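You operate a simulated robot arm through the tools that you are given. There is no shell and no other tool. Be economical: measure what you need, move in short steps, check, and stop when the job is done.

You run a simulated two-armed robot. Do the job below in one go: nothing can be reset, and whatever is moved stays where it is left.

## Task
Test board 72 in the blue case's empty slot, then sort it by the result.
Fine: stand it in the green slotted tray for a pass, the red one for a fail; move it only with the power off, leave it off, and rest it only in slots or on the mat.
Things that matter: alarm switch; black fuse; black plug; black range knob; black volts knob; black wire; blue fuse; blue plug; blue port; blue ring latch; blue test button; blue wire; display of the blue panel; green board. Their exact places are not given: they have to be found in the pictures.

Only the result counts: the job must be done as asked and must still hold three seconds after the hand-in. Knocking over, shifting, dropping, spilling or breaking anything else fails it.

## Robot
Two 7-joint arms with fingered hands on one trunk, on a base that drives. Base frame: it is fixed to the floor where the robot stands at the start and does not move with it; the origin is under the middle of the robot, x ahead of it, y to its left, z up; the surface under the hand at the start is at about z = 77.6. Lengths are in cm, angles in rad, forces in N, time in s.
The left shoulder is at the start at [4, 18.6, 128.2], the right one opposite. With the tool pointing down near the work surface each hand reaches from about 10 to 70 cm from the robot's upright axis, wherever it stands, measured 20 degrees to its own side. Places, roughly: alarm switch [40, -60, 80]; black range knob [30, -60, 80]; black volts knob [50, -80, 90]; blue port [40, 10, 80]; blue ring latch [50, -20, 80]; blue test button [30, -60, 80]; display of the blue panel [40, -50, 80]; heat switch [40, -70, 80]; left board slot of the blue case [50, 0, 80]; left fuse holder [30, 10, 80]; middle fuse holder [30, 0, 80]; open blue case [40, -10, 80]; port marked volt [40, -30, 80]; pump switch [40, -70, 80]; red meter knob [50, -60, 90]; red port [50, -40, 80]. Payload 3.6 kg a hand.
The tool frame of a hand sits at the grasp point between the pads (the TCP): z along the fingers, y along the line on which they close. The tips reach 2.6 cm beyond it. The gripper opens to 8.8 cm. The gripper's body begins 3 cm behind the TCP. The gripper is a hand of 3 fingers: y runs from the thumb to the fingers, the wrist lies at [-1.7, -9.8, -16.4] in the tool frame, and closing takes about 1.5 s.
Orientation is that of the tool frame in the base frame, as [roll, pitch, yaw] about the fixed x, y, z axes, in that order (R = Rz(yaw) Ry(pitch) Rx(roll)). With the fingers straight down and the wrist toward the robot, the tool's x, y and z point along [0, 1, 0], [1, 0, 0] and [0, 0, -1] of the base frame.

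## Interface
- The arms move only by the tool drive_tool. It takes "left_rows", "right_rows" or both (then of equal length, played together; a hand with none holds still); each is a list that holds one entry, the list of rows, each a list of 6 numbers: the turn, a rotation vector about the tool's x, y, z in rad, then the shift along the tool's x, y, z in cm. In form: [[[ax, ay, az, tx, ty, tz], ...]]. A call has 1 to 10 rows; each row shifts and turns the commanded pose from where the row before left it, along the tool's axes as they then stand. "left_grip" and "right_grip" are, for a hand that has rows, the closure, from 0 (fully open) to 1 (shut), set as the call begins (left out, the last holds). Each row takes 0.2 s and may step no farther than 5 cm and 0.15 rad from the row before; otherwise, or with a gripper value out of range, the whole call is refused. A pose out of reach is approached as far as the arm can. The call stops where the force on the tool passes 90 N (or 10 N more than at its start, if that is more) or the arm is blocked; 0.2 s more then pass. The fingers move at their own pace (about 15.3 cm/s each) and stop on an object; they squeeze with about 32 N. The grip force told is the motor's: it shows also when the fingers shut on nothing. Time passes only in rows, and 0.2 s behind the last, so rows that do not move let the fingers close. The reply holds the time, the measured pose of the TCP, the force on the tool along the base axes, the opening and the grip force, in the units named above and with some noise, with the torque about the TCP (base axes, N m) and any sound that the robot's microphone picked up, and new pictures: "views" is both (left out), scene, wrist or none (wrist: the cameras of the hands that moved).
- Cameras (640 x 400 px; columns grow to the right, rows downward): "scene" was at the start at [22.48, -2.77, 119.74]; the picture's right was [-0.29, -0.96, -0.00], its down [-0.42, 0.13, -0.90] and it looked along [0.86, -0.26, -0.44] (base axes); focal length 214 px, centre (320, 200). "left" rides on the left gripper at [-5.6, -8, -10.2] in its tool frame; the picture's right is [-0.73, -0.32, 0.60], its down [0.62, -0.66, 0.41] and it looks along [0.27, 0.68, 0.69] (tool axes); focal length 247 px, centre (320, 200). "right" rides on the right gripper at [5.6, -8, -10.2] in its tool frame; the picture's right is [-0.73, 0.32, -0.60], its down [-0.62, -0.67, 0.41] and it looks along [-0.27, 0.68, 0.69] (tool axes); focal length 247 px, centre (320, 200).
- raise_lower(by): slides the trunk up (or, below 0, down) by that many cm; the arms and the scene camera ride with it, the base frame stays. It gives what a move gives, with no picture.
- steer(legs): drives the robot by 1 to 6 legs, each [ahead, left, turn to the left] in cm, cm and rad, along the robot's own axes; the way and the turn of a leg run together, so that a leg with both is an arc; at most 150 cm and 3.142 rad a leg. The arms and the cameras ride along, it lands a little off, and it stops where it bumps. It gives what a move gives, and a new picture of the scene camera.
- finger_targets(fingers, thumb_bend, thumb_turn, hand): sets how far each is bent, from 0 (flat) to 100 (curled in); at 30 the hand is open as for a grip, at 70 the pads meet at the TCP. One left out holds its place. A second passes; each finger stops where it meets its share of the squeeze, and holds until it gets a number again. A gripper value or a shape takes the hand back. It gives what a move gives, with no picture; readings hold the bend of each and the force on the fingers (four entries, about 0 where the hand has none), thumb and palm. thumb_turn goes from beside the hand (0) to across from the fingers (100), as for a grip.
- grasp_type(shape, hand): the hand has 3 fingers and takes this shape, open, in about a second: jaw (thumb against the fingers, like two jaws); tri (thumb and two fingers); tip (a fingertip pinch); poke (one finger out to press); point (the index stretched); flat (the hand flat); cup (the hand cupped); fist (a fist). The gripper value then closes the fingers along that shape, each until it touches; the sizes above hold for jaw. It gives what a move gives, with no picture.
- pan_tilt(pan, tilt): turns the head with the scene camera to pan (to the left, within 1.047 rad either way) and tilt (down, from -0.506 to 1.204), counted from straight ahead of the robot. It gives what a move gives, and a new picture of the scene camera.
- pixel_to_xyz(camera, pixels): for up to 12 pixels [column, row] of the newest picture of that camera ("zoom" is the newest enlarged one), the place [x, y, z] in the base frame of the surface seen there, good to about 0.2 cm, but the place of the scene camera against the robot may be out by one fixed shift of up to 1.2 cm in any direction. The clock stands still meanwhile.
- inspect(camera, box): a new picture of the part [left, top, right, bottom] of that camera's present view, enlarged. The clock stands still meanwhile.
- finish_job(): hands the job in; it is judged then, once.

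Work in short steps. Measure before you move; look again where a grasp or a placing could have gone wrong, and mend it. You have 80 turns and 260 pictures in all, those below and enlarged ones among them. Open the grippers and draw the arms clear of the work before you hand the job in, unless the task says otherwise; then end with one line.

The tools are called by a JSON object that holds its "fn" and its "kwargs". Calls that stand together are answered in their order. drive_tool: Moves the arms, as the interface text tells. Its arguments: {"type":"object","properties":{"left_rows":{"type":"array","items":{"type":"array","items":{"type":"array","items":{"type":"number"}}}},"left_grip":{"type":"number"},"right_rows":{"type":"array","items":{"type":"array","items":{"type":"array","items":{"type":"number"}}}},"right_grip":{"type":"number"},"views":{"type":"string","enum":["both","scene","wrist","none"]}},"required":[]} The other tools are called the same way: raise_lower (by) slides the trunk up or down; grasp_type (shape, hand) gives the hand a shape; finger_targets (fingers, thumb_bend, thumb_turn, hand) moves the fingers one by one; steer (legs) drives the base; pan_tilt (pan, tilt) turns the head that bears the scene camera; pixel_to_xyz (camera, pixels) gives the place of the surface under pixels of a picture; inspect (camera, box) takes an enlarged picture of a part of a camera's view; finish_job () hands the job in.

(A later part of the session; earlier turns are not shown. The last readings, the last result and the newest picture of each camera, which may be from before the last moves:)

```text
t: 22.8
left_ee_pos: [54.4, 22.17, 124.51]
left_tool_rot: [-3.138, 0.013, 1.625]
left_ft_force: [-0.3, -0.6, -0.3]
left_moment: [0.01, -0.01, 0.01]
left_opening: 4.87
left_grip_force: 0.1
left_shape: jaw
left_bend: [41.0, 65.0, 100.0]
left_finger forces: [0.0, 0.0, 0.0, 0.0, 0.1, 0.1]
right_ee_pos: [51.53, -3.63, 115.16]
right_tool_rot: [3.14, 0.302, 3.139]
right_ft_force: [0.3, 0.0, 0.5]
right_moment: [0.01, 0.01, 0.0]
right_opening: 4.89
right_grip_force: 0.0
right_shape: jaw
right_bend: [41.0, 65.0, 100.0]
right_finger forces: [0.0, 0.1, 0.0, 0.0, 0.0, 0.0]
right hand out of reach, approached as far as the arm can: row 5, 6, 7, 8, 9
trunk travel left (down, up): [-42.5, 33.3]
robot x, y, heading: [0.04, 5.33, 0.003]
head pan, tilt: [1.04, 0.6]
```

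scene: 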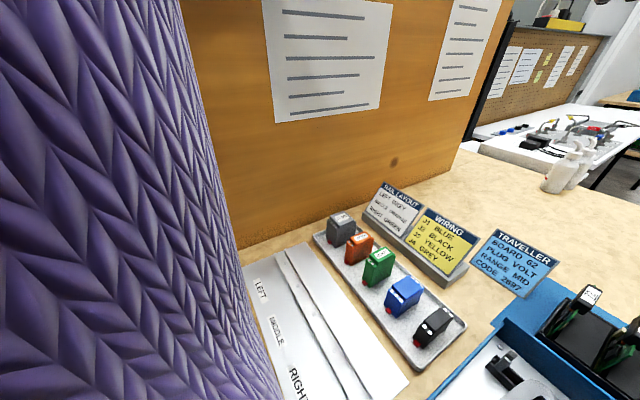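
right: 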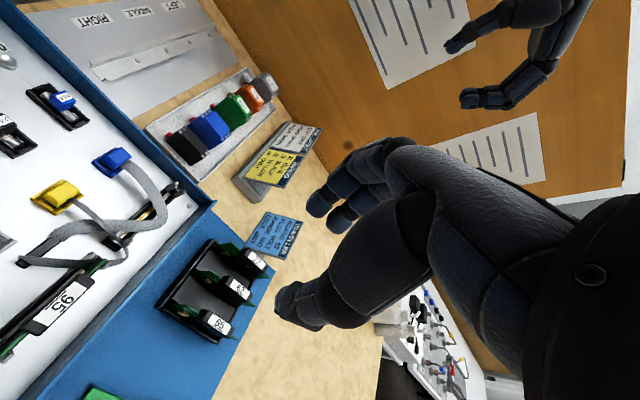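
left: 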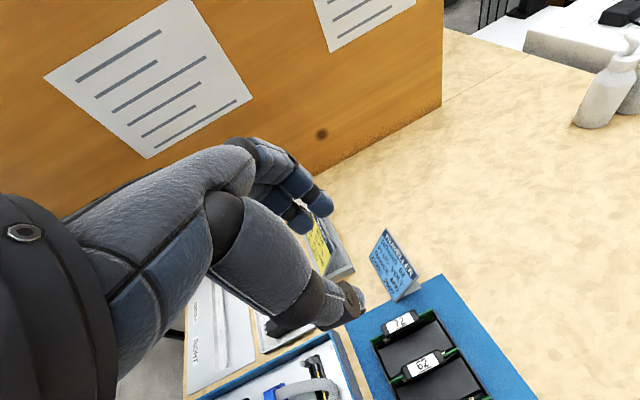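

The right hand's wrist is limited here (thumb side is wrong for it); the left hand suits this orientation with a larger forward tilt. I'll retract the right arm to its side.

{"fn": "drive_tool", "kwargs": {"right_rows": [[[0, 0.1, 0, 1.5, -4, 0], [0, 0.1, 0, 1.5, -4, 0], [0, 0.1, 0, 1.5, -4, 0], [0, 0, 0, 1.5, -4, 0], [0, 0, 0, 1.5, -4, 0]]], "views": "none"}}

{"fn": "drive_tool", "kwargs": {"right_rows": [[[0, 0, 0.15, 0, -2, 0], [0, 0, 0.15, 0, -2, 0], [0, 0, 0.15, 0, -2, 0], [0, 0, 0.15, 0, -2, 0], [0, 0, 0.15, -1, -2, 0], [0, 0, 0.15, -2, -1, 0], [0, 0, 0.15, -2, -1, 0], [0, 0, 0.15, -2, 0, 0], [0, 0, 0.15, -2, 0, 0], [0, 0, 0.15, -2, 0, 0]]], "views": "none"}}

{"fn": "steer", "kwargs": {"legs": [[0, -13, 0]]}}

```text
t: 24.0
left_ee_pos: [54.33, 22.25, 124.44]
left_tool_rot: [-3.137, 0.013, 1.626]
left_ft_force: [-0.1, 0.8, 0.4]
left_moment: [0.03, 0.01, 0.0]
left_opening: 4.83
left_grip_force: 0.1
left_shape: jaw
left_bend: [41.0, 65.0, 100.0]
left_finger forces: [0.0, 0.1, 0.0, 0.0, 0.0, 0.0]
right_ee_pos: [44.16, -23.62, 114.19]
right_tool_rot: [3.14, 0.0, 3.14]
right_ft_force: [-0.9, -0.2, 0.8]
right_moment: [0.05, -0.02, 0.0]
right_opening: 4.9
right_grip_force: 0.1
right_shape: jaw
right_bend: [41.0, 65.0, 100.0]
right_finger forces: [0.0, 0.1, 0.0, 0.0, 0.0, 0.0]
trunk travel left (down, up): [-42.5, 33.3]
robot x, y, heading: [-0.23, 5.1, -0.002]
head pan, tilt: [1.04, 0.6]
```

```text
t: 26.2
left_ee_pos: [54.31, 22.34, 124.46]
left_tool_rot: [-3.138, 0.013, 1.626]
left_ft_force: [0.0, -0.3, 1.0]
left_moment: [-0.02, 0.02, 0.01]
left_opening: 4.83
left_grip_force: 0.0
left_shape: jaw
left_bend: [41.0, 65.0, 100.0]
left_finger forces: [0.0, 0.0, 0.0, 0.0, 0.0, 0.0]
right_ee_pos: [45.53, -43.44, 114.21]
right_tool_rot: [3.141, 0.0, 1.637]
right_ft_force: [0.0, 0.6, -0.1]
right_moment: [-0.02, -0.02, -0.02]
right_opening: 4.87
right_grip_force: 0.0
right_shape: jaw
right_bend: [41.0, 65.0, 100.0]
right_finger forces: [0.1, 0.1, 0.1, 0.0, 0.0, 0.1]
trunk travel left (down, up): [-42.5, 33.3]
robot x, y, heading: [-0.24, 4.85, -0.001]
head pan, tilt: [1.04, 0.6]
```

```text
t: 27.5
left_ee_pos: [54.38, 9.16, 124.56]
left_tool_rot: [-3.138, 0.011, 1.621]
left_ft_force: [0.0, 0.7, 0.2]
left_moment: [0.05, 0.02, 0.03]
left_opening: 4.84
left_grip_force: 0.0
left_shape: jaw
left_bend: [41.0, 65.0, 100.0]
left_finger forces: [0.0, 0.0, 0.0, 0.0, 0.1, 0.0]
right_ee_pos: [45.48, -56.43, 114.12]
right_tool_rot: [-3.141, -0.001, 1.638]
right_ft_force: [-0.1, 0.1, -0.6]
right_moment: [0.01, -0.03, 0.01]
right_opening: 4.91
right_grip_force: 0.1
right_shape: jaw
right_bend: [41.0, 65.0, 100.0]
right_finger forces: [0.0, 0.0, 0.0, 0.0, 0.0, 0.0]
trunk travel left (down, up): [-42.5, 33.3]
robot x, y, heading: [0.04, -7.84, -0.002]
head pan, tilt: [1.04, 0.6]
```

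scene: 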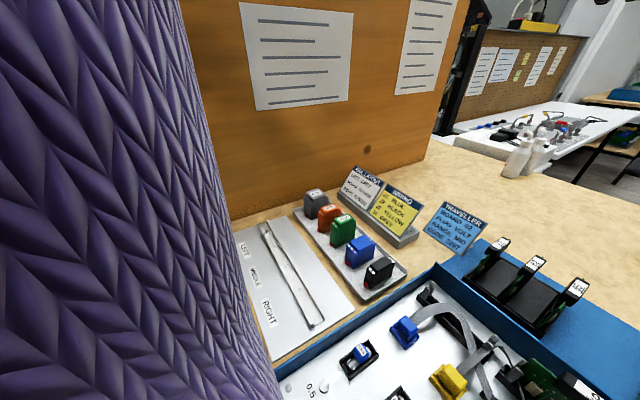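

Next: rotate the left hand (closing along y) while drawing the right hand back toward the body, then tilt.

{"fn": "drive_tool", "kwargs": {"left_rows": [[[0, 0, -0.15, 0, -1, 0], [0, 0, -0.15, 0, -1, 0], [0, 0, -0.15, 0, -1, 0], [0, 0, -0.15, 0, 0, 0], [0, 0, -0.15, 0, 0, 0], [0, 0, -0.15, 0, 0, 0], [0, 0, -0.15, 0, 0, 0], [0, 0, -0.15, 0, 0, 0], [0, 0, -0.15, 0, 0, 0], [0, 0, -0.15, 0, 0, 0]]], "right_rows": [[[0, 0, 0, 0, -1.5, 0], [0, 0, 0, 0, -1.5, 0], [0, 0, 0, 0, -1.5, 0], [0, 0, 0, 0, -1.5, 0], [0, 0, 0, 0, -1.5, 0], [0, 0, 0, 0, -1.5, 0], [0, 0, 0, 0, -1.5, 0], [0, 0, 0, 0, -1.5, 0], [0, 0, 0, 0, -1.5, 0], [0, 0, 0, 0, -1.5, 0]]], "views": "none"}}

{"fn": "drive_tool", "kwargs": {"left_rows": [[[0, -0.14, 0, 0, 0, 0], [0, -0.14, 0, 0, 0, 0], [0, -0.14, 0, 0, 0, 0], [0, -0.14, 0, 0, 0, 0], [0, -0.14, -0.02, 0, 0, 0]]], "views": "none"}}

{"fn": "raise_lower", "kwargs": {"by": -14}}

{"fn": "pan_tilt", "kwargs": {"pan": 0.15, "tilt": 0.7}}

```text
t: 29.7
left_ee_pos: [51.4, 8.72, 124.58]
left_tool_rot: [-3.129, -0.001, 3.126]
left_ft_force: [-0.1, -0.6, -0.4]
left_moment: [-0.01, 0.0, 0.01]
left_opening: 4.88
left_grip_force: 0.1
left_shape: jaw
left_bend: [41.0, 65.0, 100.0]
left_finger forces: [0.0, 0.0, 0.0, 0.0, 0.0, 0.0]
right_ee_pos: [30.48, -57.33, 114.12]
right_tool_rot: [3.141, 0.002, 1.641]
right_ft_force: [-0.8, 0.5, -0.1]
right_moment: [-0.02, 0.04, 0.0]
right_opening: 4.88
right_grip_force: 0.0
right_shape: jaw
right_bend: [41.0, 65.0, 100.0]
right_finger forces: [0.0, 0.0, 0.0, 0.1, 0.0, 0.0]
trunk travel left (down, up): [-42.5, 33.3]
robot x, y, heading: [-0.1, -7.56, 0.002]
head pan, tilt: [1.04, 0.6]
```

```text
t: 30.9
left_ee_pos: [52.95, 9.38, 124.95]
left_tool_rot: [-3.109, 0.696, -3.126]
left_ft_force: [-0.1, 0.9, -0.3]
left_moment: [-0.03, -0.03, -0.04]
left_opening: 4.87
left_grip_force: 0.0
left_shape: jaw
left_bend: [41.0, 65.0, 100.0]
left_finger forces: [0.0, 0.1, 0.0, 0.0, 0.1, 0.0]
left hand out of reach, approached as far as the arm can: row 5
right_ee_pos: [30.59, -57.28, 114.12]
right_tool_rot: [3.141, 0.0, 1.639]
right_ft_force: [-0.1, -0.7, -0.3]
right_moment: [0.0, 0.0, 0.0]
right_opening: 4.87
right_grip_force: 0.0
right_shape: jaw
right_bend: [41.0, 65.0, 100.0]
right_finger forces: [0.0, 0.1, 0.0, 0.1, 0.1, 0.0]
trunk travel left (down, up): [-42.5, 33.3]
robot x, y, heading: [-0.17, -7.75, 0.0]
head pan, tilt: [1.04, 0.6]
```

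```text
t: 32.6
left_ee_pos: [56.04, 9.28, 106.5]
left_tool_rot: [-3.112, 0.607, -3.127]
left_ft_force: [-0.5, 0.7, -0.2]
left_moment: [-0.03, 0.03, 0.0]
left_opening: 4.84
left_grip_force: 0.1
left_shape: jaw
left_bend: [41.0, 65.0, 100.0]
left_finger forces: [0.0, 0.0, 0.0, 0.0, 0.0, 0.0]
right_ee_pos: [30.49, -57.52, 100.19]
right_tool_rot: [3.14, -0.001, 1.639]
right_ft_force: [-0.6, 0.0, -0.2]
right_moment: [-0.01, 0.0, 0.01]
right_opening: 4.89
right_grip_force: 0.0
right_shape: jaw
right_bend: [41.0, 65.0, 100.0]
right_finger forces: [0.0, 0.0, 0.1, 0.1, 0.0, 0.0]
trunk travel left (down, up): [-28.5, 47.3]
robot x, y, heading: [-0.34, -7.63, -0.004]
head pan, tilt: [1.04, 0.6]
```

```text
t: 33.8
left_ee_pos: [56.03, 9.24, 106.64]
left_tool_rot: [-3.11, 0.606, -3.127]
left_ft_force: [0.5, 0.5, 0.8]
left_moment: [0.0, -0.02, 0.0]
left_opening: 4.85
left_grip_force: 0.1
left_shape: jaw
left_bend: [41.0, 65.0, 100.0]
left_finger forces: [0.0, 0.0, 0.0, 0.0, 0.0, 0.0]
right_ee_pos: [30.42, -57.41, 100.2]
right_tool_rot: [-3.141, 0.001, 1.639]
right_ft_force: [-0.1, -0.4, 0.6]
right_moment: [-0.02, 0.03, 0.01]
right_opening: 4.88
right_grip_force: 0.2
right_shape: jaw
right_bend: [41.0, 65.0, 100.0]
right_finger forces: [0.1, 0.0, 0.0, 0.0, 0.0, 0.0]
trunk travel left (down, up): [-28.5, 47.3]
robot x, y, heading: [0.16, -7.65, -0.003]
head pan, tilt: [0.15, 0.7]
```

scene: 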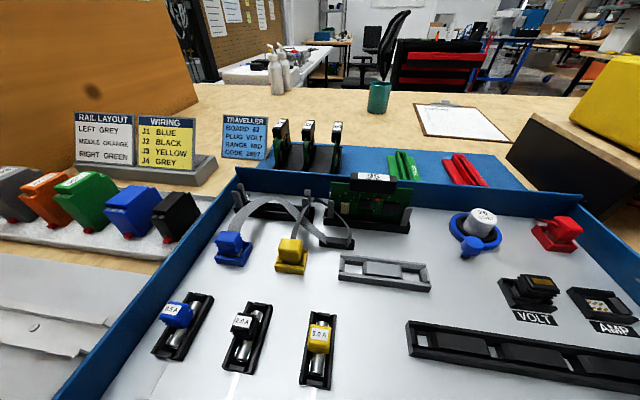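

The left hand should be near the rack; taking fresh views to confirm the geometry.

{"fn": "drive_tool", "kwargs": {"left_rows": [[[0, 0, 0, 0, 0, 0]]]}}

```text
t: 34.1
left_ee_pos: [56.05, 9.25, 106.51]
left_tool_rot: [-3.111, 0.605, -3.129]
left_ft_force: [-0.1, -0.6, -0.3]
left_moment: [0.03, -0.03, -0.01]
left_opening: 4.85
left_grip_force: 0.0
left_shape: jaw
left_bend: [41.0, 65.0, 100.0]
left_finger forces: [0.0, 0.0, 0.0, 0.0, 0.1, 0.1]
right_ee_pos: [30.53, -57.24, 100.15]
right_tool_rot: [-3.142, 0.001, 1.639]
right_ft_force: [0.0, 0.6, -0.1]
right_moment: [0.05, 0.01, 0.01]
right_opening: 4.88
right_grip_force: 0.1
right_shape: jaw
right_bend: [41.0, 65.0, 100.0]
right_finger forces: [0.0, 0.0, 0.0, 0.1, 0.0, 0.1]
trunk travel left (down, up): [-28.5, 47.3]
robot x, y, heading: [-0.29, -7.75, 0.0]
head pan, tilt: [0.15, 0.7]
```

scene: 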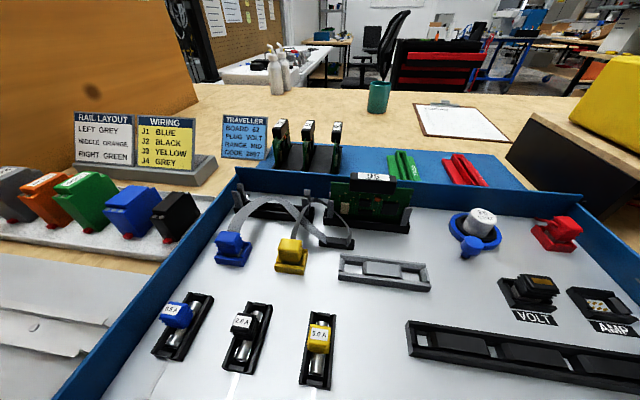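
left: 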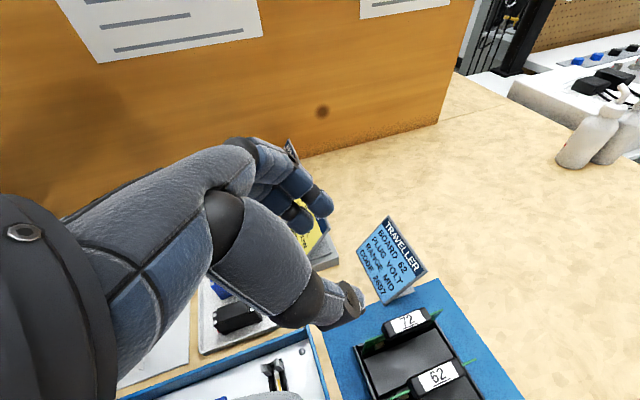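

Measuring board 72's handle in the left wrist picture (label at (408,322)).

{"fn": "pixel_to_xyz", "kwargs": {"camera": "left", "pixels": [[408, 322], [390, 330], [426, 314], [437, 377], [393, 341], [432, 321], [446, 345], [438, 312]]}}

{"fn": "inspect", "kwargs": {"camera": "left", "box": [320, 290, 500, 400]}}

```text
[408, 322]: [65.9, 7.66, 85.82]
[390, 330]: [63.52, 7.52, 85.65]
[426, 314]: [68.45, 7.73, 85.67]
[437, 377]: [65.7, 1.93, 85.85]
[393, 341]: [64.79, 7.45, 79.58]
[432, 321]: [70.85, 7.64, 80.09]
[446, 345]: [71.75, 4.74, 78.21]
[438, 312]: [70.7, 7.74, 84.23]
```

```text
3.56 times, centred on (410, 345) of left
```

zoom: 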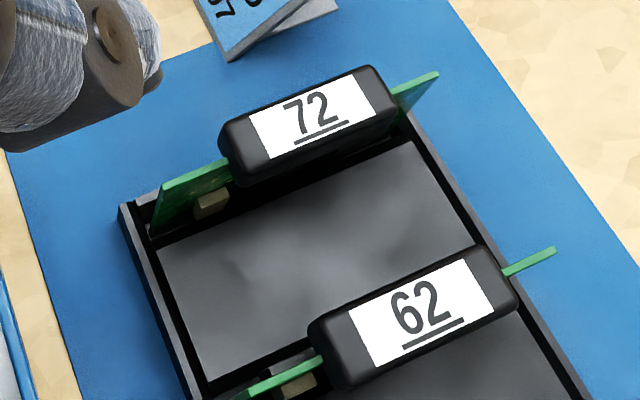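

Handle centre ≈ (66.0, 7.6), top z≈85.75, about 5.5 cm long. Approaching to 10 cm above it.

{"fn": "drive_tool", "kwargs": {"left_rows": [[[0, 0, 0, -0.31, -0.41, 3.71], [0, 0, 0, -0.31, -0.41, 3.71], [0, 0, 0, -0.31, -0.41, 3.71], [0, 0, 0, -0.31, -0.41, 3.71]]]}}

```text
t: 35.1
left_ee_pos: [65.69, 7.37, 95.18]
left_tool_rot: [-3.115, 0.606, -3.13]
left_ft_force: [-0.8, -0.7, 0.1]
left_moment: [-0.02, -0.02, -0.02]
left_opening: 4.85
left_grip_force: 0.0
left_shape: jaw
left_bend: [41.0, 65.0, 100.0]
left_finger forces: [0.0, 0.1, 0.0, 0.1, 0.0, 0.1]
right_ee_pos: [30.4, -57.44, 100.1]
right_tool_rot: [3.141, -0.001, 1.637]
right_ft_force: [0.5, 0.7, 0.4]
right_moment: [-0.01, -0.02, -0.01]
right_opening: 4.89
right_grip_force: 0.1
right_shape: jaw
right_bend: [41.0, 65.0, 100.0]
right_finger forces: [0.1, 0.0, 0.0, 0.0, 0.0, 0.1]
trunk travel left (down, up): [-28.5, 47.3]
robot x, y, heading: [-0.34, -7.4, -0.0]
head pan, tilt: [0.15, 0.7]
```

scene: 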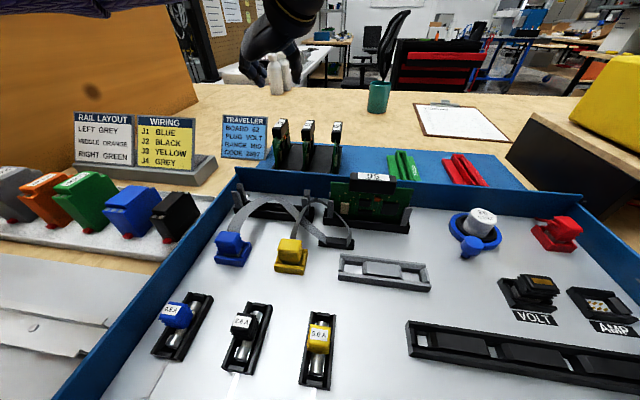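
left: 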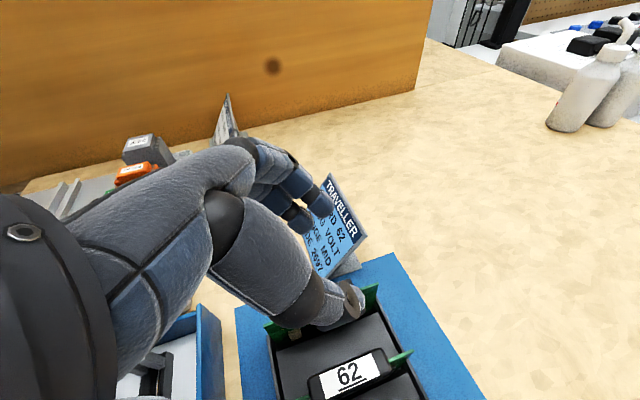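

The traveller card's right edge is close to the outer fingers; measuring it and the fingertips before descending.

{"fn": "pixel_to_xyz", "kwargs": {"camera": "left", "pixels": [[328, 180], [362, 236], [312, 245], [322, 207], [302, 225], [358, 312], [345, 262], [300, 185]]}}

{"fn": "inspect", "kwargs": {"camera": "scene", "box": [200, 0, 360, 200]}}

```text
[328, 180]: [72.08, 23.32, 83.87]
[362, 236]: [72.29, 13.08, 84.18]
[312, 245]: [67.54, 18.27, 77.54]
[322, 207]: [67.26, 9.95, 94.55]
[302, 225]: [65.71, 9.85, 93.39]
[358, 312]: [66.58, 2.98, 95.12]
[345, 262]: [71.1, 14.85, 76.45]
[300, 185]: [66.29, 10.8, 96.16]
```

```text
2.00 times, centred on (280, 100) of scene
```

zoom: 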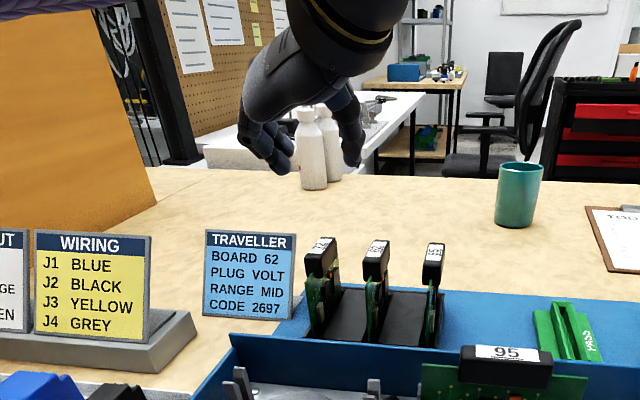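

Clearances look sufficient (card edge y≥13, fingertips at y≈10). Descending straight down to the handle.

{"fn": "drive_tool", "kwargs": {"left_rows": [[[0, 0, 0, 1.46, 0.05, 2.14], [0, 0, 0, 1.46, 0.05, 2.14], [0, 0, 0, 1.46, 0.05, 2.14], [0, 0, 0, 1.46, 0.05, 2.14]]]}}

```text
t: 36.1
left_ee_pos: [65.61, 7.33, 84.71]
left_tool_rot: [-3.109, 0.604, -3.128]
left_ft_force: [0.0, 0.4, -0.3]
left_moment: [0.04, 0.04, -0.01]
left_opening: 4.85
left_grip_force: 0.2
left_shape: jaw
left_bend: [41.0, 65.0, 100.0]
left_finger forces: [0.0, 0.1, 0.0, 0.0, 0.0, 0.1]
right_ee_pos: [30.49, -57.48, 100.29]
right_tool_rot: [3.141, -0.001, 1.639]
right_ft_force: [0.7, 0.5, 0.4]
right_moment: [0.0, 0.0, 0.02]
right_opening: 4.9
right_grip_force: 0.1
right_shape: jaw
right_bend: [41.0, 65.0, 100.0]
right_finger forces: [0.1, 0.1, 0.0, 0.0, 0.1, 0.0]
trunk travel left (down, up): [-28.5, 47.3]
robot x, y, heading: [-0.17, -7.69, 0.0]
head pan, tilt: [0.15, 0.7]
```

scene: 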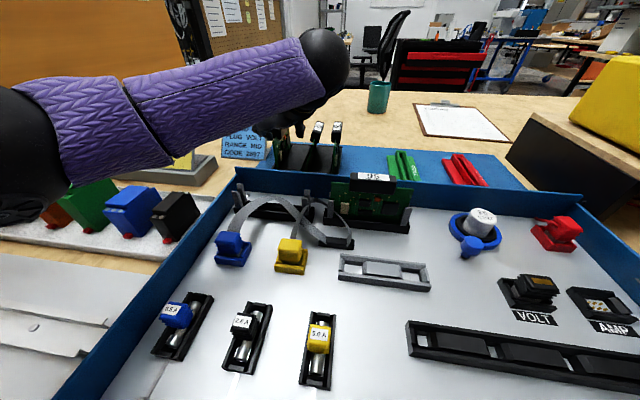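
left: 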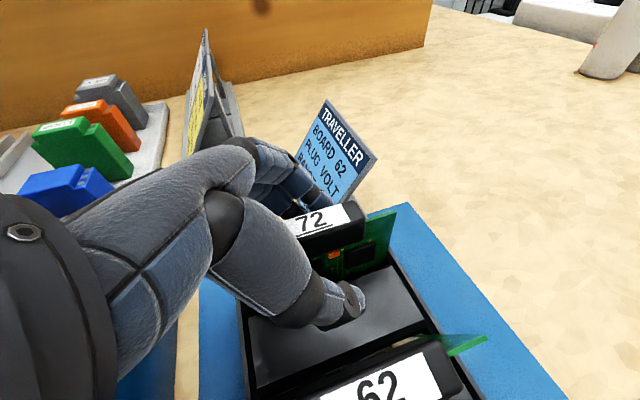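

The hand straddles the 72 handle with no contact. Closing.

{"fn": "drive_tool", "kwargs": {"left_rows": [[[0, 0, 0, 0, 0, 0], [0, 0, 0, 0, 0, 0], [0, 0, 0, 0, 0, 0], [0, 0, 0, 0, 0, 0], [0, 0, 0, 0, 0, 0], [0, 0, 0, 0, 0, 0], [0, 0, 0, 0, 0, 0]]], "left_grip": 1, "views": "wrist"}}

```text
t: 37.8
left_ee_pos: [65.57, 7.34, 84.7]
left_tool_rot: [-3.112, 0.607, -3.128]
left_ft_force: [1.0, 0.1, -0.9]
left_moment: [-0.01, -0.02, 0.32]
left_opening: 0.74
left_grip_force: 32.1
left_shape: jaw
left_bend: [69.0, 72.0, 100.0]
left_finger forces: [31.2, 0.0, 0.0, 0.1, 30.5, 0.1]
right_ee_pos: [30.57, -57.34, 100.15]
right_tool_rot: [-3.141, 0.0, 1.639]
right_ft_force: [-0.7, -0.3, -1.1]
right_moment: [0.01, 0.03, -0.01]
right_opening: 4.88
right_grip_force: 0.1
right_shape: jaw
right_bend: [41.0, 65.0, 100.0]
right_finger forces: [0.1, 0.0, 0.0, 0.1, 0.1, 0.1]
trunk travel left (down, up): [-28.5, 47.3]
robot x, y, heading: [-0.28, -7.44, 0.003]
head pan, tilt: [0.15, 0.7]
```

left: 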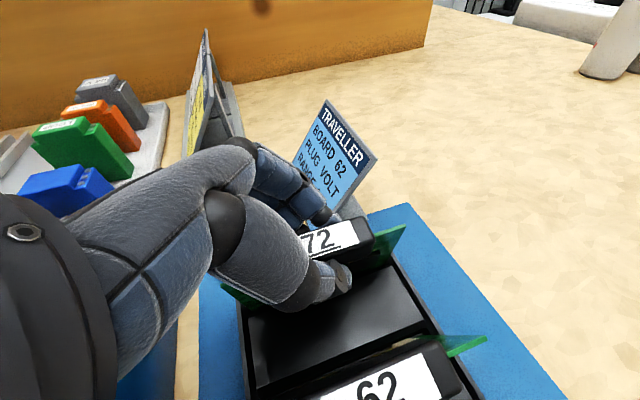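

Only one finger bears on the handle (the other is below it because of the tilt). I'll reopen, raise ~0.8 cm and check where the fingers stand.

{"fn": "drive_tool", "kwargs": {"left_rows": [[[0, 0, 0, 0, 0, 0], [0, 0, 0, 0, 0, 0], [0, 0, 0, 0, 0, 0], [0, 0, 0, -0.45, 0.2, -0.66], [0, 0, 0, 0, 0, 0]]], "left_grip": 0.6, "views": "wrist"}}

{"fn": "inspect", "kwargs": {"camera": "left", "box": [220, 150, 440, 320]}}

```text
t: 39.0
left_ee_pos: [65.57, 7.52, 85.6]
left_tool_rot: [-3.111, 0.605, -3.129]
left_ft_force: [0.5, -0.1, 0.1]
left_moment: [0.01, 0.03, -0.03]
left_opening: 3.49
left_grip_force: 0.1
left_shape: jaw
left_bend: [47.0, 71.0, 100.0]
left_finger forces: [0.1, 0.1, 0.0, 0.1, 0.0, 0.0]
right_ee_pos: [30.49, -57.42, 100.22]
right_tool_rot: [-3.141, 0.0, 1.639]
right_ft_force: [0.2, -0.4, 0.4]
right_moment: [0.03, 0.0, -0.02]
right_opening: 4.89
right_grip_force: 0.0
right_shape: jaw
right_bend: [41.0, 65.0, 100.0]
right_finger forces: [0.0, 0.1, 0.0, 0.1, 0.0, 0.0]
trunk travel left (down, up): [-28.5, 47.3]
robot x, y, heading: [0.02, -7.89, -0.005]
head pan, tilt: [0.15, 0.7]
```

left: 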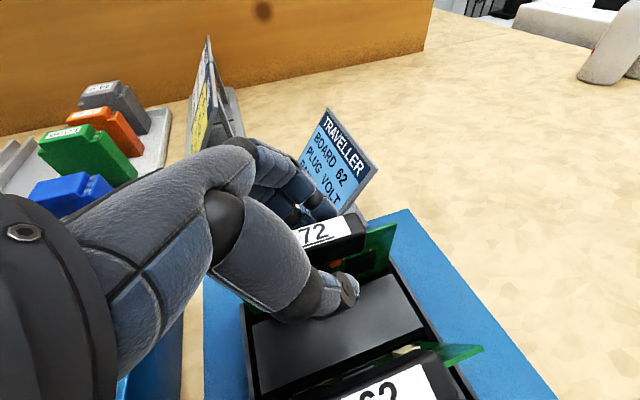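

```text
2.35 times, centred on (330, 235) of left
```

zoom: 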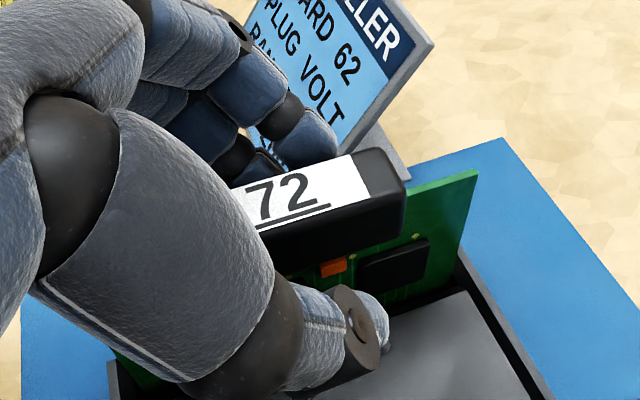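

Fingers and thumb are beside the handle now; closing again and checking both fingers' forces.

{"fn": "drive_tool", "kwargs": {"left_rows": [[[0, 0, 0, 0, 0, 0], [0, 0, 0, 0, 0, 0], [0, 0, 0, 0, 0, 0], [0, 0, 0, 0, 0, 0], [0, 0, 0, 0, 0, 0], [0, 0, 0, 0, 0, 0]]], "left_grip": 1, "views": "wrist"}}

{"fn": "inspect", "kwargs": {"camera": "left", "box": [220, 150, 440, 320]}}

```text
t: 40.4
left_ee_pos: [65.52, 7.42, 85.65]
left_tool_rot: [-3.112, 0.606, -3.129]
left_ft_force: [-0.2, 0.7, -1.0]
left_moment: [0.01, -0.01, 0.01]
left_opening: 1.1
left_grip_force: 32.4
left_shape: jaw
left_bend: [65.0, 74.0, 100.0]
left_finger forces: [13.6, 15.7, 0.1, 0.1, 29.3, 0.0]
right_ee_pos: [30.43, -57.49, 100.13]
right_tool_rot: [-3.141, -0.001, 1.64]
right_ft_force: [-0.1, 0.0, 0.2]
right_moment: [0.02, 0.04, 0.0]
right_opening: 4.88
right_grip_force: 0.1
right_shape: jaw
right_bend: [41.0, 65.0, 100.0]
right_finger forces: [0.0, 0.1, 0.0, 0.1, 0.0, 0.0]
trunk travel left (down, up): [-28.5, 47.3]
robot x, y, heading: [-0.08, -7.71, -0.005]
head pan, tilt: [0.15, 0.7]
```

left: 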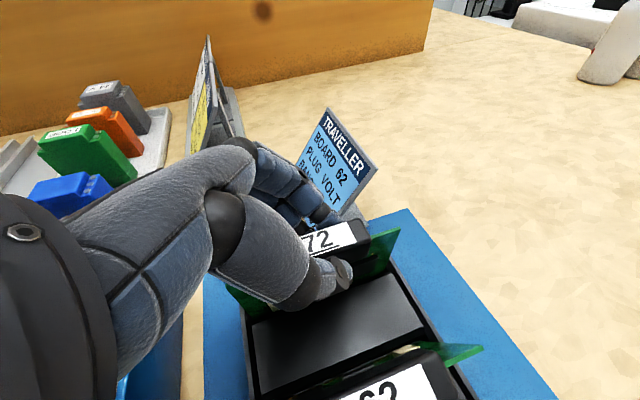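

```text
2.35 times, centred on (330, 235) of left
```

zoom: 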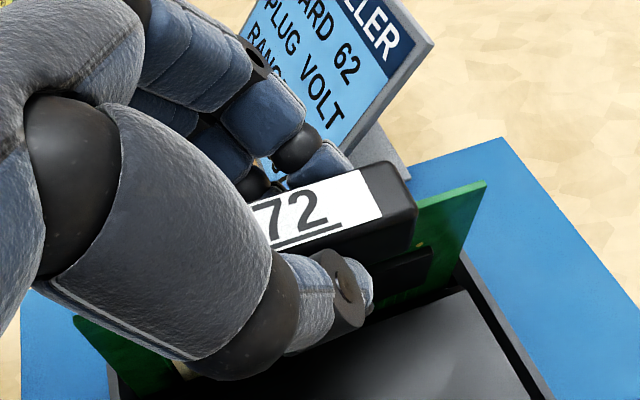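

Balanced grip (13.6/15.7 N vs 29 N thumb). Lifting straight up.

{"fn": "drive_tool", "kwargs": {"left_rows": [[[0, 0, 0, -0.57, 0, -0.82], [0, 0, 0, -0.57, 0, -0.82], [0, 0, 0, -1.14, 0, -1.65], [0, 0, 0, -1.71, 0, -2.47], [0, 0, 0, -1.71, 0, -2.47], [0, 0, 0, -1.71, 0, -2.47]]]}}

{"fn": "inspect", "kwargs": {"camera": "left", "box": [200, 150, 440, 330]}}

```text
t: 41.8
left_ee_pos: [65.52, 7.79, 98.63]
left_tool_rot: [-3.111, 0.604, -3.127]
left_ft_force: [0.3, -0.3, -0.4]
left_moment: [0.0, -0.01, 0.02]
left_opening: 1.13
left_grip_force: 31.9
left_shape: jaw
left_bend: [65.0, 74.0, 100.0]
left_finger forces: [13.9, 14.8, 0.0, 0.0, 29.2, 0.0]
right_ee_pos: [30.48, -57.53, 100.21]
right_tool_rot: [3.141, -0.001, 1.641]
right_ft_force: [-0.4, 0.0, -0.5]
right_moment: [0.01, 0.0, -0.01]
right_opening: 4.89
right_grip_force: 0.0
right_shape: jaw
right_bend: [41.0, 65.0, 100.0]
right_finger forces: [0.1, 0.1, 0.1, 0.0, 0.0, 0.1]
trunk travel left (down, up): [-28.5, 47.3]
robot x, y, heading: [0.02, -7.7, -0.005]
head pan, tilt: [0.15, 0.7]
```

scene: 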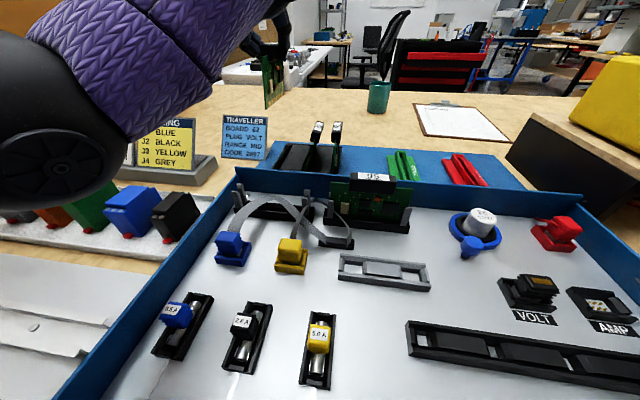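
left: 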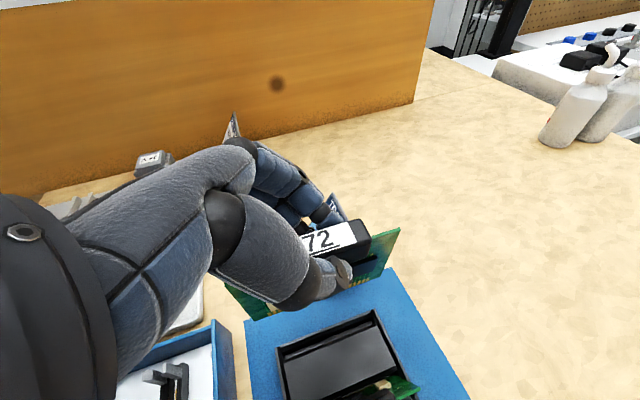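

```text
2.22 times, centred on (320, 240) of left
```

zoom: 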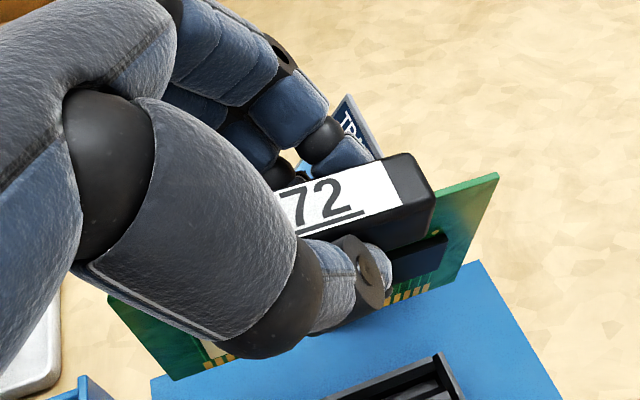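

Board 72 is out cleanly. Zooming on the empty left slot and measuring it (with the 95 board for reference).

{"fn": "inspect", "kwargs": {"camera": "scene", "box": [210, 160, 430, 290]}}

```text
2.91 times, centred on (320, 225) of scene
```

zoom: 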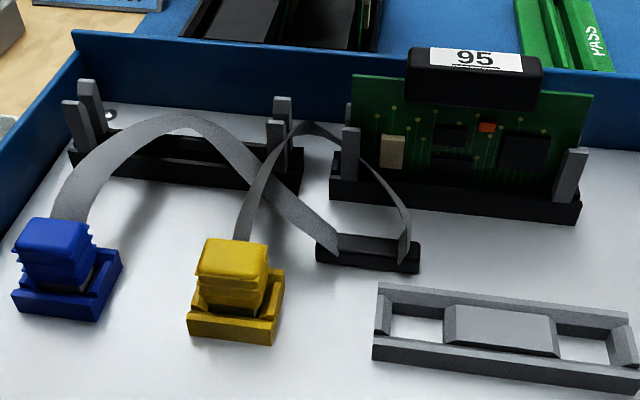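

Measuring slot posts, ribbon arches and the 95 board for the geometry.

{"fn": "pixel_to_xyz", "kwargs": {"camera": "zoom", "pixels": [[88, 86], [70, 105], [284, 102], [276, 125], [150, 152], [190, 122], [80, 172], [262, 185], [310, 128], [475, 58], [354, 80], [590, 100]]}}

{"fn": "pixel_to_xyz", "kwargs": {"camera": "zoom", "pixels": [[345, 132], [580, 153], [180, 157], [75, 152], [300, 180], [335, 195], [578, 212], [365, 245], [55, 230], [230, 250], [350, 75], [480, 80]]}}

```text
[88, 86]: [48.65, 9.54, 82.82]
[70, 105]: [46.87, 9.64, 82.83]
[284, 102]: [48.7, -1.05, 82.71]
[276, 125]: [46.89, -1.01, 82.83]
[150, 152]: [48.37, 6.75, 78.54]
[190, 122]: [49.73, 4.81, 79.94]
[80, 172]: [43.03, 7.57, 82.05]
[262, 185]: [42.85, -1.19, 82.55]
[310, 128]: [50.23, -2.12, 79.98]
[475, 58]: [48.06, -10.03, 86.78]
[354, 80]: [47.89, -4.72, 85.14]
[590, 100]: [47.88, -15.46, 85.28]
```

```text
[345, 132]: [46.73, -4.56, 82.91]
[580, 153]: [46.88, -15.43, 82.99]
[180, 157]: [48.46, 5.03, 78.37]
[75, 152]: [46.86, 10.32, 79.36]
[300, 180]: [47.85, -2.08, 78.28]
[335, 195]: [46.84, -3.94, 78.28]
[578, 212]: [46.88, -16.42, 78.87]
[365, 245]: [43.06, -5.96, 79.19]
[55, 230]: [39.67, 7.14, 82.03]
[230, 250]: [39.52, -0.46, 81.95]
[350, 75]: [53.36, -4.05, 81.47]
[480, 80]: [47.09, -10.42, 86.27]
```

Slot groove: x≈47.8, y from −1.0 to 9.6 (centre 4.3), with 95's board seated alike at x≈47.9; ribbons lie in front at x≈43. Carrying the board over the slot at height and rotating it −90° about vertical.

{"fn": "drive_tool", "kwargs": {"left_rows": [[[0, 0, 0, 3.7, -0.78, -2.56], [0, 0, 0, 3.7, -0.78, -2.56], [0, 0, 0, 3.7, -0.78, -2.56], [0, 0, 0, 3.7, -0.78, -2.56], [0.0854, 0.0037, 0.1234, 0, 0, 0], [0.0854, 0.0037, 0.1234, 0, 0, 0], [0.0854, 0.0037, 0.1234, 0, 0, 0], [0.0854, 0.0037, 0.1234, 0, 0, 0], [0.0854, 0.0037, 0.1234, 0, 0, 0], [0.0854, 0.0037, 0.1234, 0, 0, 0]]], "views": "none"}}

{"fn": "drive_tool", "kwargs": {"left_rows": [[[0.0854, 0.0037, 0.1234, 0, 0, 0], [0.0854, 0.0037, 0.1234, 0, 0, 0], [0.0854, 0.0037, 0.1234, 0, 0, 0], [0.0854, 0.0037, 0.1234, 0, 0, 0], [0.0485, 0.0021, 0.07, 0, 0, 0]]]}}

{"fn": "pixel_to_xyz", "kwargs": {"camera": "scene", "pixels": [[317, 127], [316, 122], [335, 126]]}}

```text
t: 42.8
left_ee_pos: [51.53, 7.79, 107.17]
left_tool_rot: [3.101, 0.839, -3.139]
left_ft_force: [0.1, -0.5, -0.2]
left_moment: [0.03, 0.01, 0.02]
left_opening: 1.09
left_grip_force: 31.7
left_shape: jaw
left_bend: [65.0, 74.0, 100.0]
left_finger forces: [14.1, 14.3, 0.1, 0.0, 29.4, 0.0]
left hand out of reach, approached as far as the arm can: row 4
right_ee_pos: [30.63, -57.41, 100.14]
right_tool_rot: [3.141, -0.001, 1.639]
right_ft_force: [-0.4, 0.3, 0.2]
right_moment: [0.01, 0.01, -0.04]
right_opening: 4.89
right_grip_force: 0.0
right_shape: jaw
right_bend: [41.0, 65.0, 100.0]
right_finger forces: [0.0, 0.0, 0.0, 0.0, 0.0, 0.1]
trunk travel left (down, up): [-28.5, 47.3]
robot x, y, heading: [0.16, -7.62, -0.003]
head pan, tilt: [0.15, 0.7]
stopped in row 5 (left hand): the arm was blocked; the commanded pose is now the measured one
```

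```text
t: 44.2
left_ee_pos: [52.21, 10.53, 109.11]
left_tool_rot: [2.783, 0.725, 2.307]
left_ft_force: [-0.3, 0.2, -0.6]
left_moment: [0.0, -0.03, 0.0]
left_opening: 1.1
left_grip_force: 32.3
left_shape: jaw
left_bend: [65.0, 74.0, 100.0]
left_finger forces: [14.3, 13.5, 0.0, 0.0, 29.2, 0.1]
right_ee_pos: [30.6, -57.39, 100.23]
right_tool_rot: [3.141, 0.0, 1.64]
right_ft_force: [0.5, -0.7, -0.5]
right_moment: [0.0, 0.01, 0.02]
right_opening: 4.89
right_grip_force: 0.0
right_shape: jaw
right_bend: [41.0, 65.0, 100.0]
right_finger forces: [0.0, 0.0, 0.1, 0.0, 0.0, 0.1]
trunk travel left (down, up): [-28.5, 47.3]
robot x, y, heading: [0.01, -7.94, 0.0]
head pan, tilt: [0.15, 0.7]
stopped in row 5 (left hand): the arm was blocked; the commanded pose is now the measured one
```

scene: 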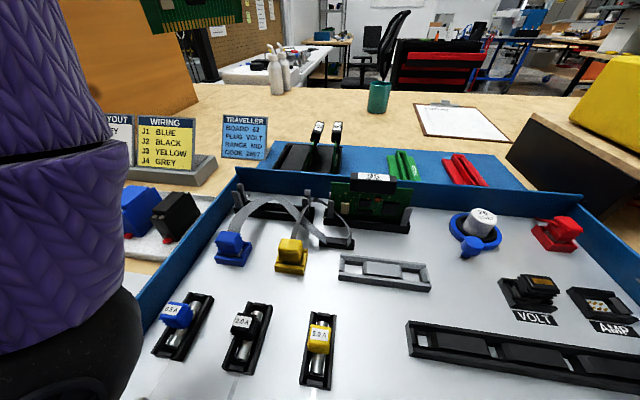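
left: 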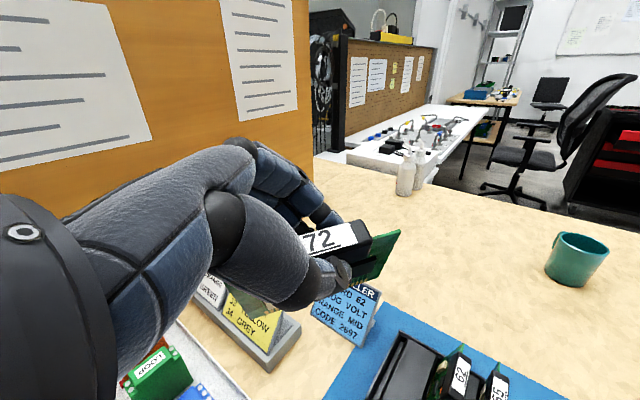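

```text
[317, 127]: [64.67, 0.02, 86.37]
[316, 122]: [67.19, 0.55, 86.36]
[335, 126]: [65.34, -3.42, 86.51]
```

The arm got blocked (elbow low beside the body). I'll raise the trunk back and check the surroundings, including boards 62 and 65.

{"fn": "raise_lower", "kwargs": {"by": 14}}

{"fn": "pan_tilt", "kwargs": {"pan": 0.3, "tilt": 1.0}}

{"fn": "inspect", "kwargs": {"camera": "scene", "box": [330, 20, 530, 150]}}

{"fn": "inspect", "kwargs": {"camera": "left", "box": [280, 200, 560, 400]}}

```text
t: 45.9
left_ee_pos: [52.68, 13.72, 123.66]
left_tool_rot: [2.689, 0.675, 2.3]
left_ft_force: [0.0, -0.1, -1.0]
left_moment: [0.0, 0.02, 0.01]
left_opening: 1.11
left_grip_force: 32.1
left_shape: jaw
left_bend: [65.0, 74.0, 100.0]
left_finger forces: [14.4, 13.4, 0.0, 0.0, 29.3, 0.0]
right_ee_pos: [30.56, -57.34, 114.22]
right_tool_rot: [3.141, 0.0, 1.638]
right_ft_force: [0.6, 0.3, -0.1]
right_moment: [-0.01, 0.03, 0.04]
right_opening: 4.88
right_grip_force: 0.1
right_shape: jaw
right_bend: [41.0, 65.0, 100.0]
right_finger forces: [0.0, 0.0, 0.0, 0.0, 0.0, 0.0]
trunk travel left (down, up): [-42.5, 33.3]
robot x, y, heading: [0.05, -7.55, 0.002]
head pan, tilt: [0.15, 0.7]
```

```text
t: 46.7
left_ee_pos: [52.64, 13.79, 123.55]
left_tool_rot: [2.689, 0.674, 2.299]
left_ft_force: [-0.6, 0.0, -1.3]
left_moment: [0.0, 0.02, -0.02]
left_opening: 1.11
left_grip_force: 31.9
left_shape: jaw
left_bend: [65.0, 74.0, 100.0]
left_finger forces: [14.5, 13.4, 0.1, 0.1, 29.2, 0.0]
right_ee_pos: [30.69, -57.34, 114.22]
right_tool_rot: [-3.141, 0.0, 1.639]
right_ft_force: [-0.2, 0.2, 0.7]
right_moment: [-0.01, 0.0, 0.01]
right_opening: 4.86
right_grip_force: 0.0
right_shape: jaw
right_bend: [41.0, 65.0, 100.0]
right_finger forces: [0.0, 0.0, 0.1, 0.0, 0.0, 0.0]
trunk travel left (down, up): [-42.5, 33.3]
robot x, y, heading: [-0.25, -7.49, -0.004]
head pan, tilt: [0.3, 1.0]
```

scene: 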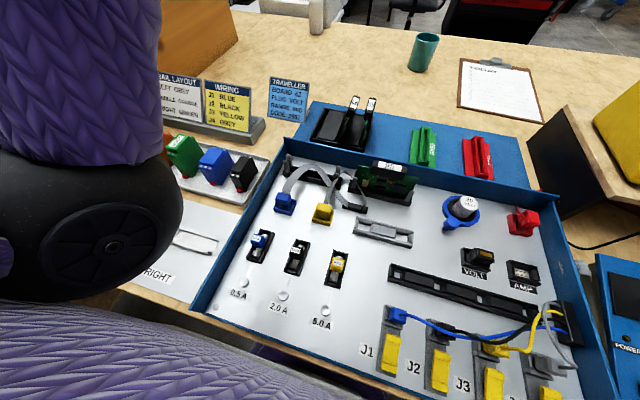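

```text
3.08 times, centred on (430, 85) of scene
```

zoom: 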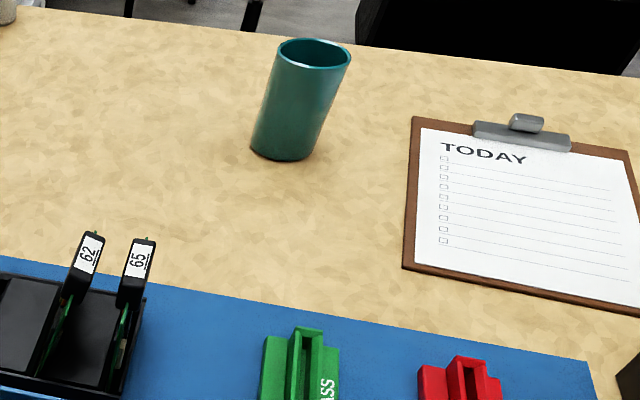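

```text
2.00 times, centred on (420, 300) of left
```

zoom: 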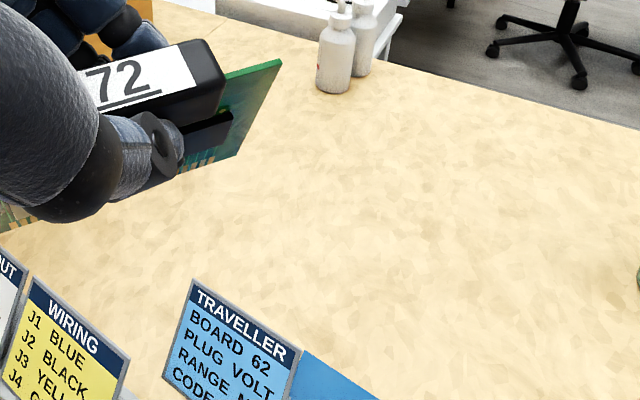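

Board 62 looks tilted toward 65. Measuring its top and the lower PCB to judge the lean.

{"fn": "pixel_to_xyz", "kwargs": {"camera": "scene", "pixels": [[356, 105], [357, 98], [354, 112], [371, 106], [374, 99], [347, 140], [345, 143], [366, 140], [350, 130], [368, 130]]}}

{"fn": "inspect", "kwargs": {"camera": "scene", "box": [300, 80, 400, 160]}}

```text
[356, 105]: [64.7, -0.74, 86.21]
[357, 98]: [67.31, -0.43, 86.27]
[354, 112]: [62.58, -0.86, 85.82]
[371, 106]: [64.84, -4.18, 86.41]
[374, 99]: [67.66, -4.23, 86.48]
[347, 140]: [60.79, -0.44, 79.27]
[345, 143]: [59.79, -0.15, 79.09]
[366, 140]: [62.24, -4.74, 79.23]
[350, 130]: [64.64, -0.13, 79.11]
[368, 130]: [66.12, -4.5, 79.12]
```

```text
5.00 times, centred on (350, 120) of scene
```

zoom: 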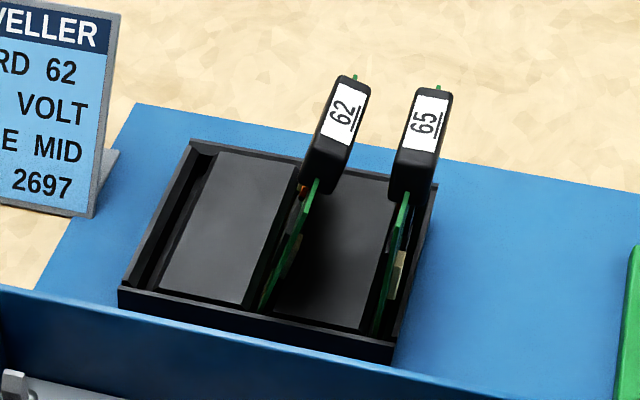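

Board 62 leans ~20° (my thumb nudged it); I'll re-seat it once my hand is free. First, with the trunk up, turn board 72 to the slot orientation.

{"fn": "drive_tool", "kwargs": {"left_rows": [[[0.109, -0.008, 0.0752, 0, 0, 0], [0.109, -0.008, 0.0752, 0, 0, 0], [0.109, -0.008, 0.0752, 0, 0, 0], [0.109, -0.008, 0.0752, 0, 0, 0], [0.109, -0.008, 0.0752, 0, 0, 0], [0.109, -0.008, 0.0752, 0, 0, 0], [0.109, -0.008, 0.0752, 0, 0, 0], [0.109, -0.008, 0.0752, 0, 0, 0]]]}}

```text
t: 48.5
left_ee_pos: [52.16, 10.44, 122.89]
left_tool_rot: [-3.111, 0.692, 1.528]
left_ft_force: [-0.4, -0.5, -1.0]
left_moment: [-0.02, -0.01, -0.01]
left_opening: 1.11
left_grip_force: 32.5
left_shape: jaw
left_bend: [65.0, 74.0, 100.0]
left_finger forces: [14.9, 12.5, 0.0, 0.1, 28.8, 0.0]
right_ee_pos: [30.43, -57.45, 114.14]
right_tool_rot: [3.141, 0.0, 1.638]
right_ft_force: [-0.6, 0.1, -1.7]
right_moment: [-0.01, 0.03, -0.02]
right_opening: 4.89
right_grip_force: 0.1
right_shape: jaw
right_bend: [41.0, 65.0, 100.0]
right_finger forces: [0.0, 0.1, 0.1, 0.1, 0.0, 0.0]
trunk travel left (down, up): [-42.5, 33.3]
robot x, y, heading: [-0.42, -7.76, 0.0]
head pan, tilt: [0.3, 1.0]
```

scene: 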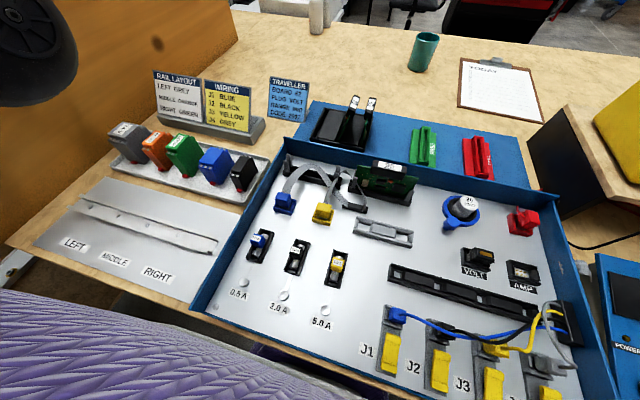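
left: 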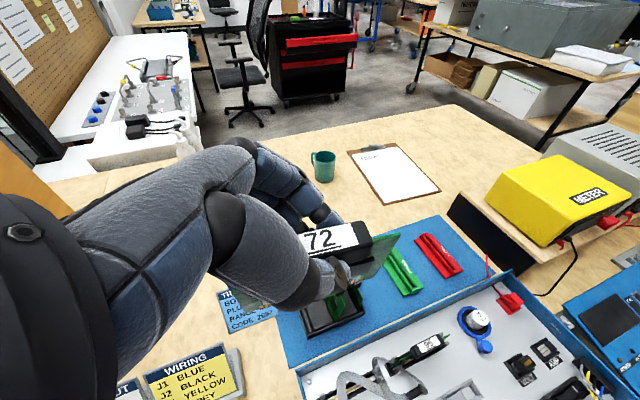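

Board is now nearly aligned with the slot. Trimming the angles and descending to ~14 cm above the slot.

{"fn": "drive_tool", "kwargs": {"left_rows": [[[-0.035, 0.087, -0.042, 0, 0, 0], [0, 0, 0, 1.39, -0.78, 3.68], [0, 0, 0, 1.39, -0.78, 3.68], [0, 0, 0, 1.39, -0.78, 3.68], [0, 0, 0, 1.39, -0.78, 3.68], [0, 0, 0, 1.39, -0.78, 3.68], [0, 0, 0, 1.39, -0.78, 3.68]]]}}

```text
t: 50.1
left_ee_pos: [47.04, 4.9, 100.1]
left_tool_rot: [-3.12, 0.607, 1.581]
left_ft_force: [-0.2, 0.9, -0.9]
left_moment: [-0.01, -0.02, -0.01]
left_opening: 1.11
left_grip_force: 32.0
left_shape: jaw
left_bend: [65.0, 74.0, 100.0]
left_finger forces: [15.0, 12.3, 0.0, 0.0, 28.9, 0.0]
right_ee_pos: [30.53, -57.38, 114.3]
right_tool_rot: [3.141, 0.0, 1.639]
right_ft_force: [-0.5, -0.2, -0.2]
right_moment: [0.0, 0.04, -0.02]
right_opening: 4.86
right_grip_force: 0.1
right_shape: jaw
right_bend: [41.0, 65.0, 100.0]
right_finger forces: [0.0, 0.1, 0.0, 0.1, 0.0, 0.0]
trunk travel left (down, up): [-42.5, 33.3]
robot x, y, heading: [-0.16, -7.66, -0.008]
head pan, tilt: [0.3, 1.0]
```

scene: 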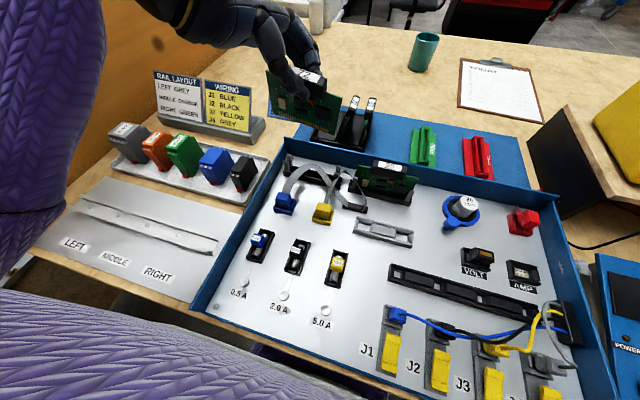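
left: 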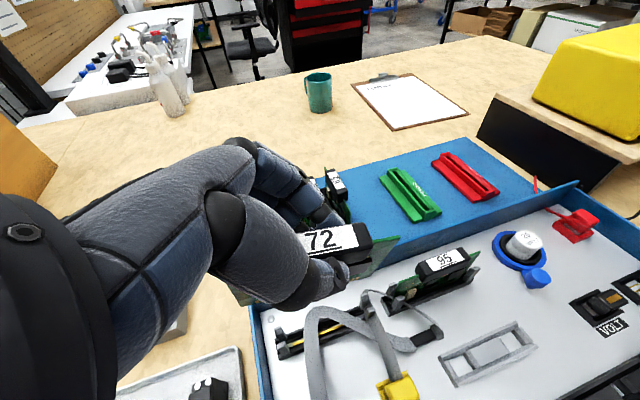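

Both the board and the slot are visible to the scene camera, so I'll measure their relative alignment with it.

{"fn": "inspect", "kwargs": {"camera": "scene", "box": [250, 50, 430, 220]}}

```text
2.35 times, centred on (340, 135) of scene
```

zoom: 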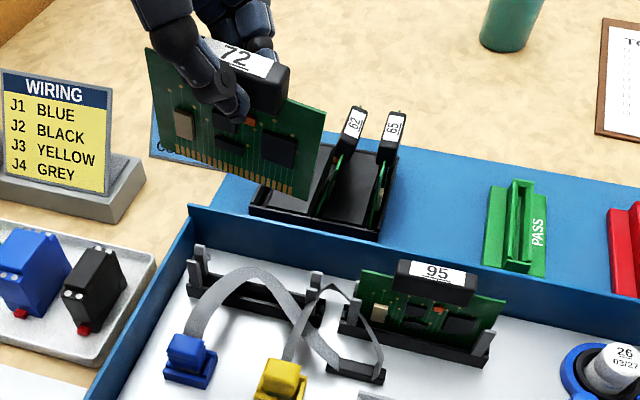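

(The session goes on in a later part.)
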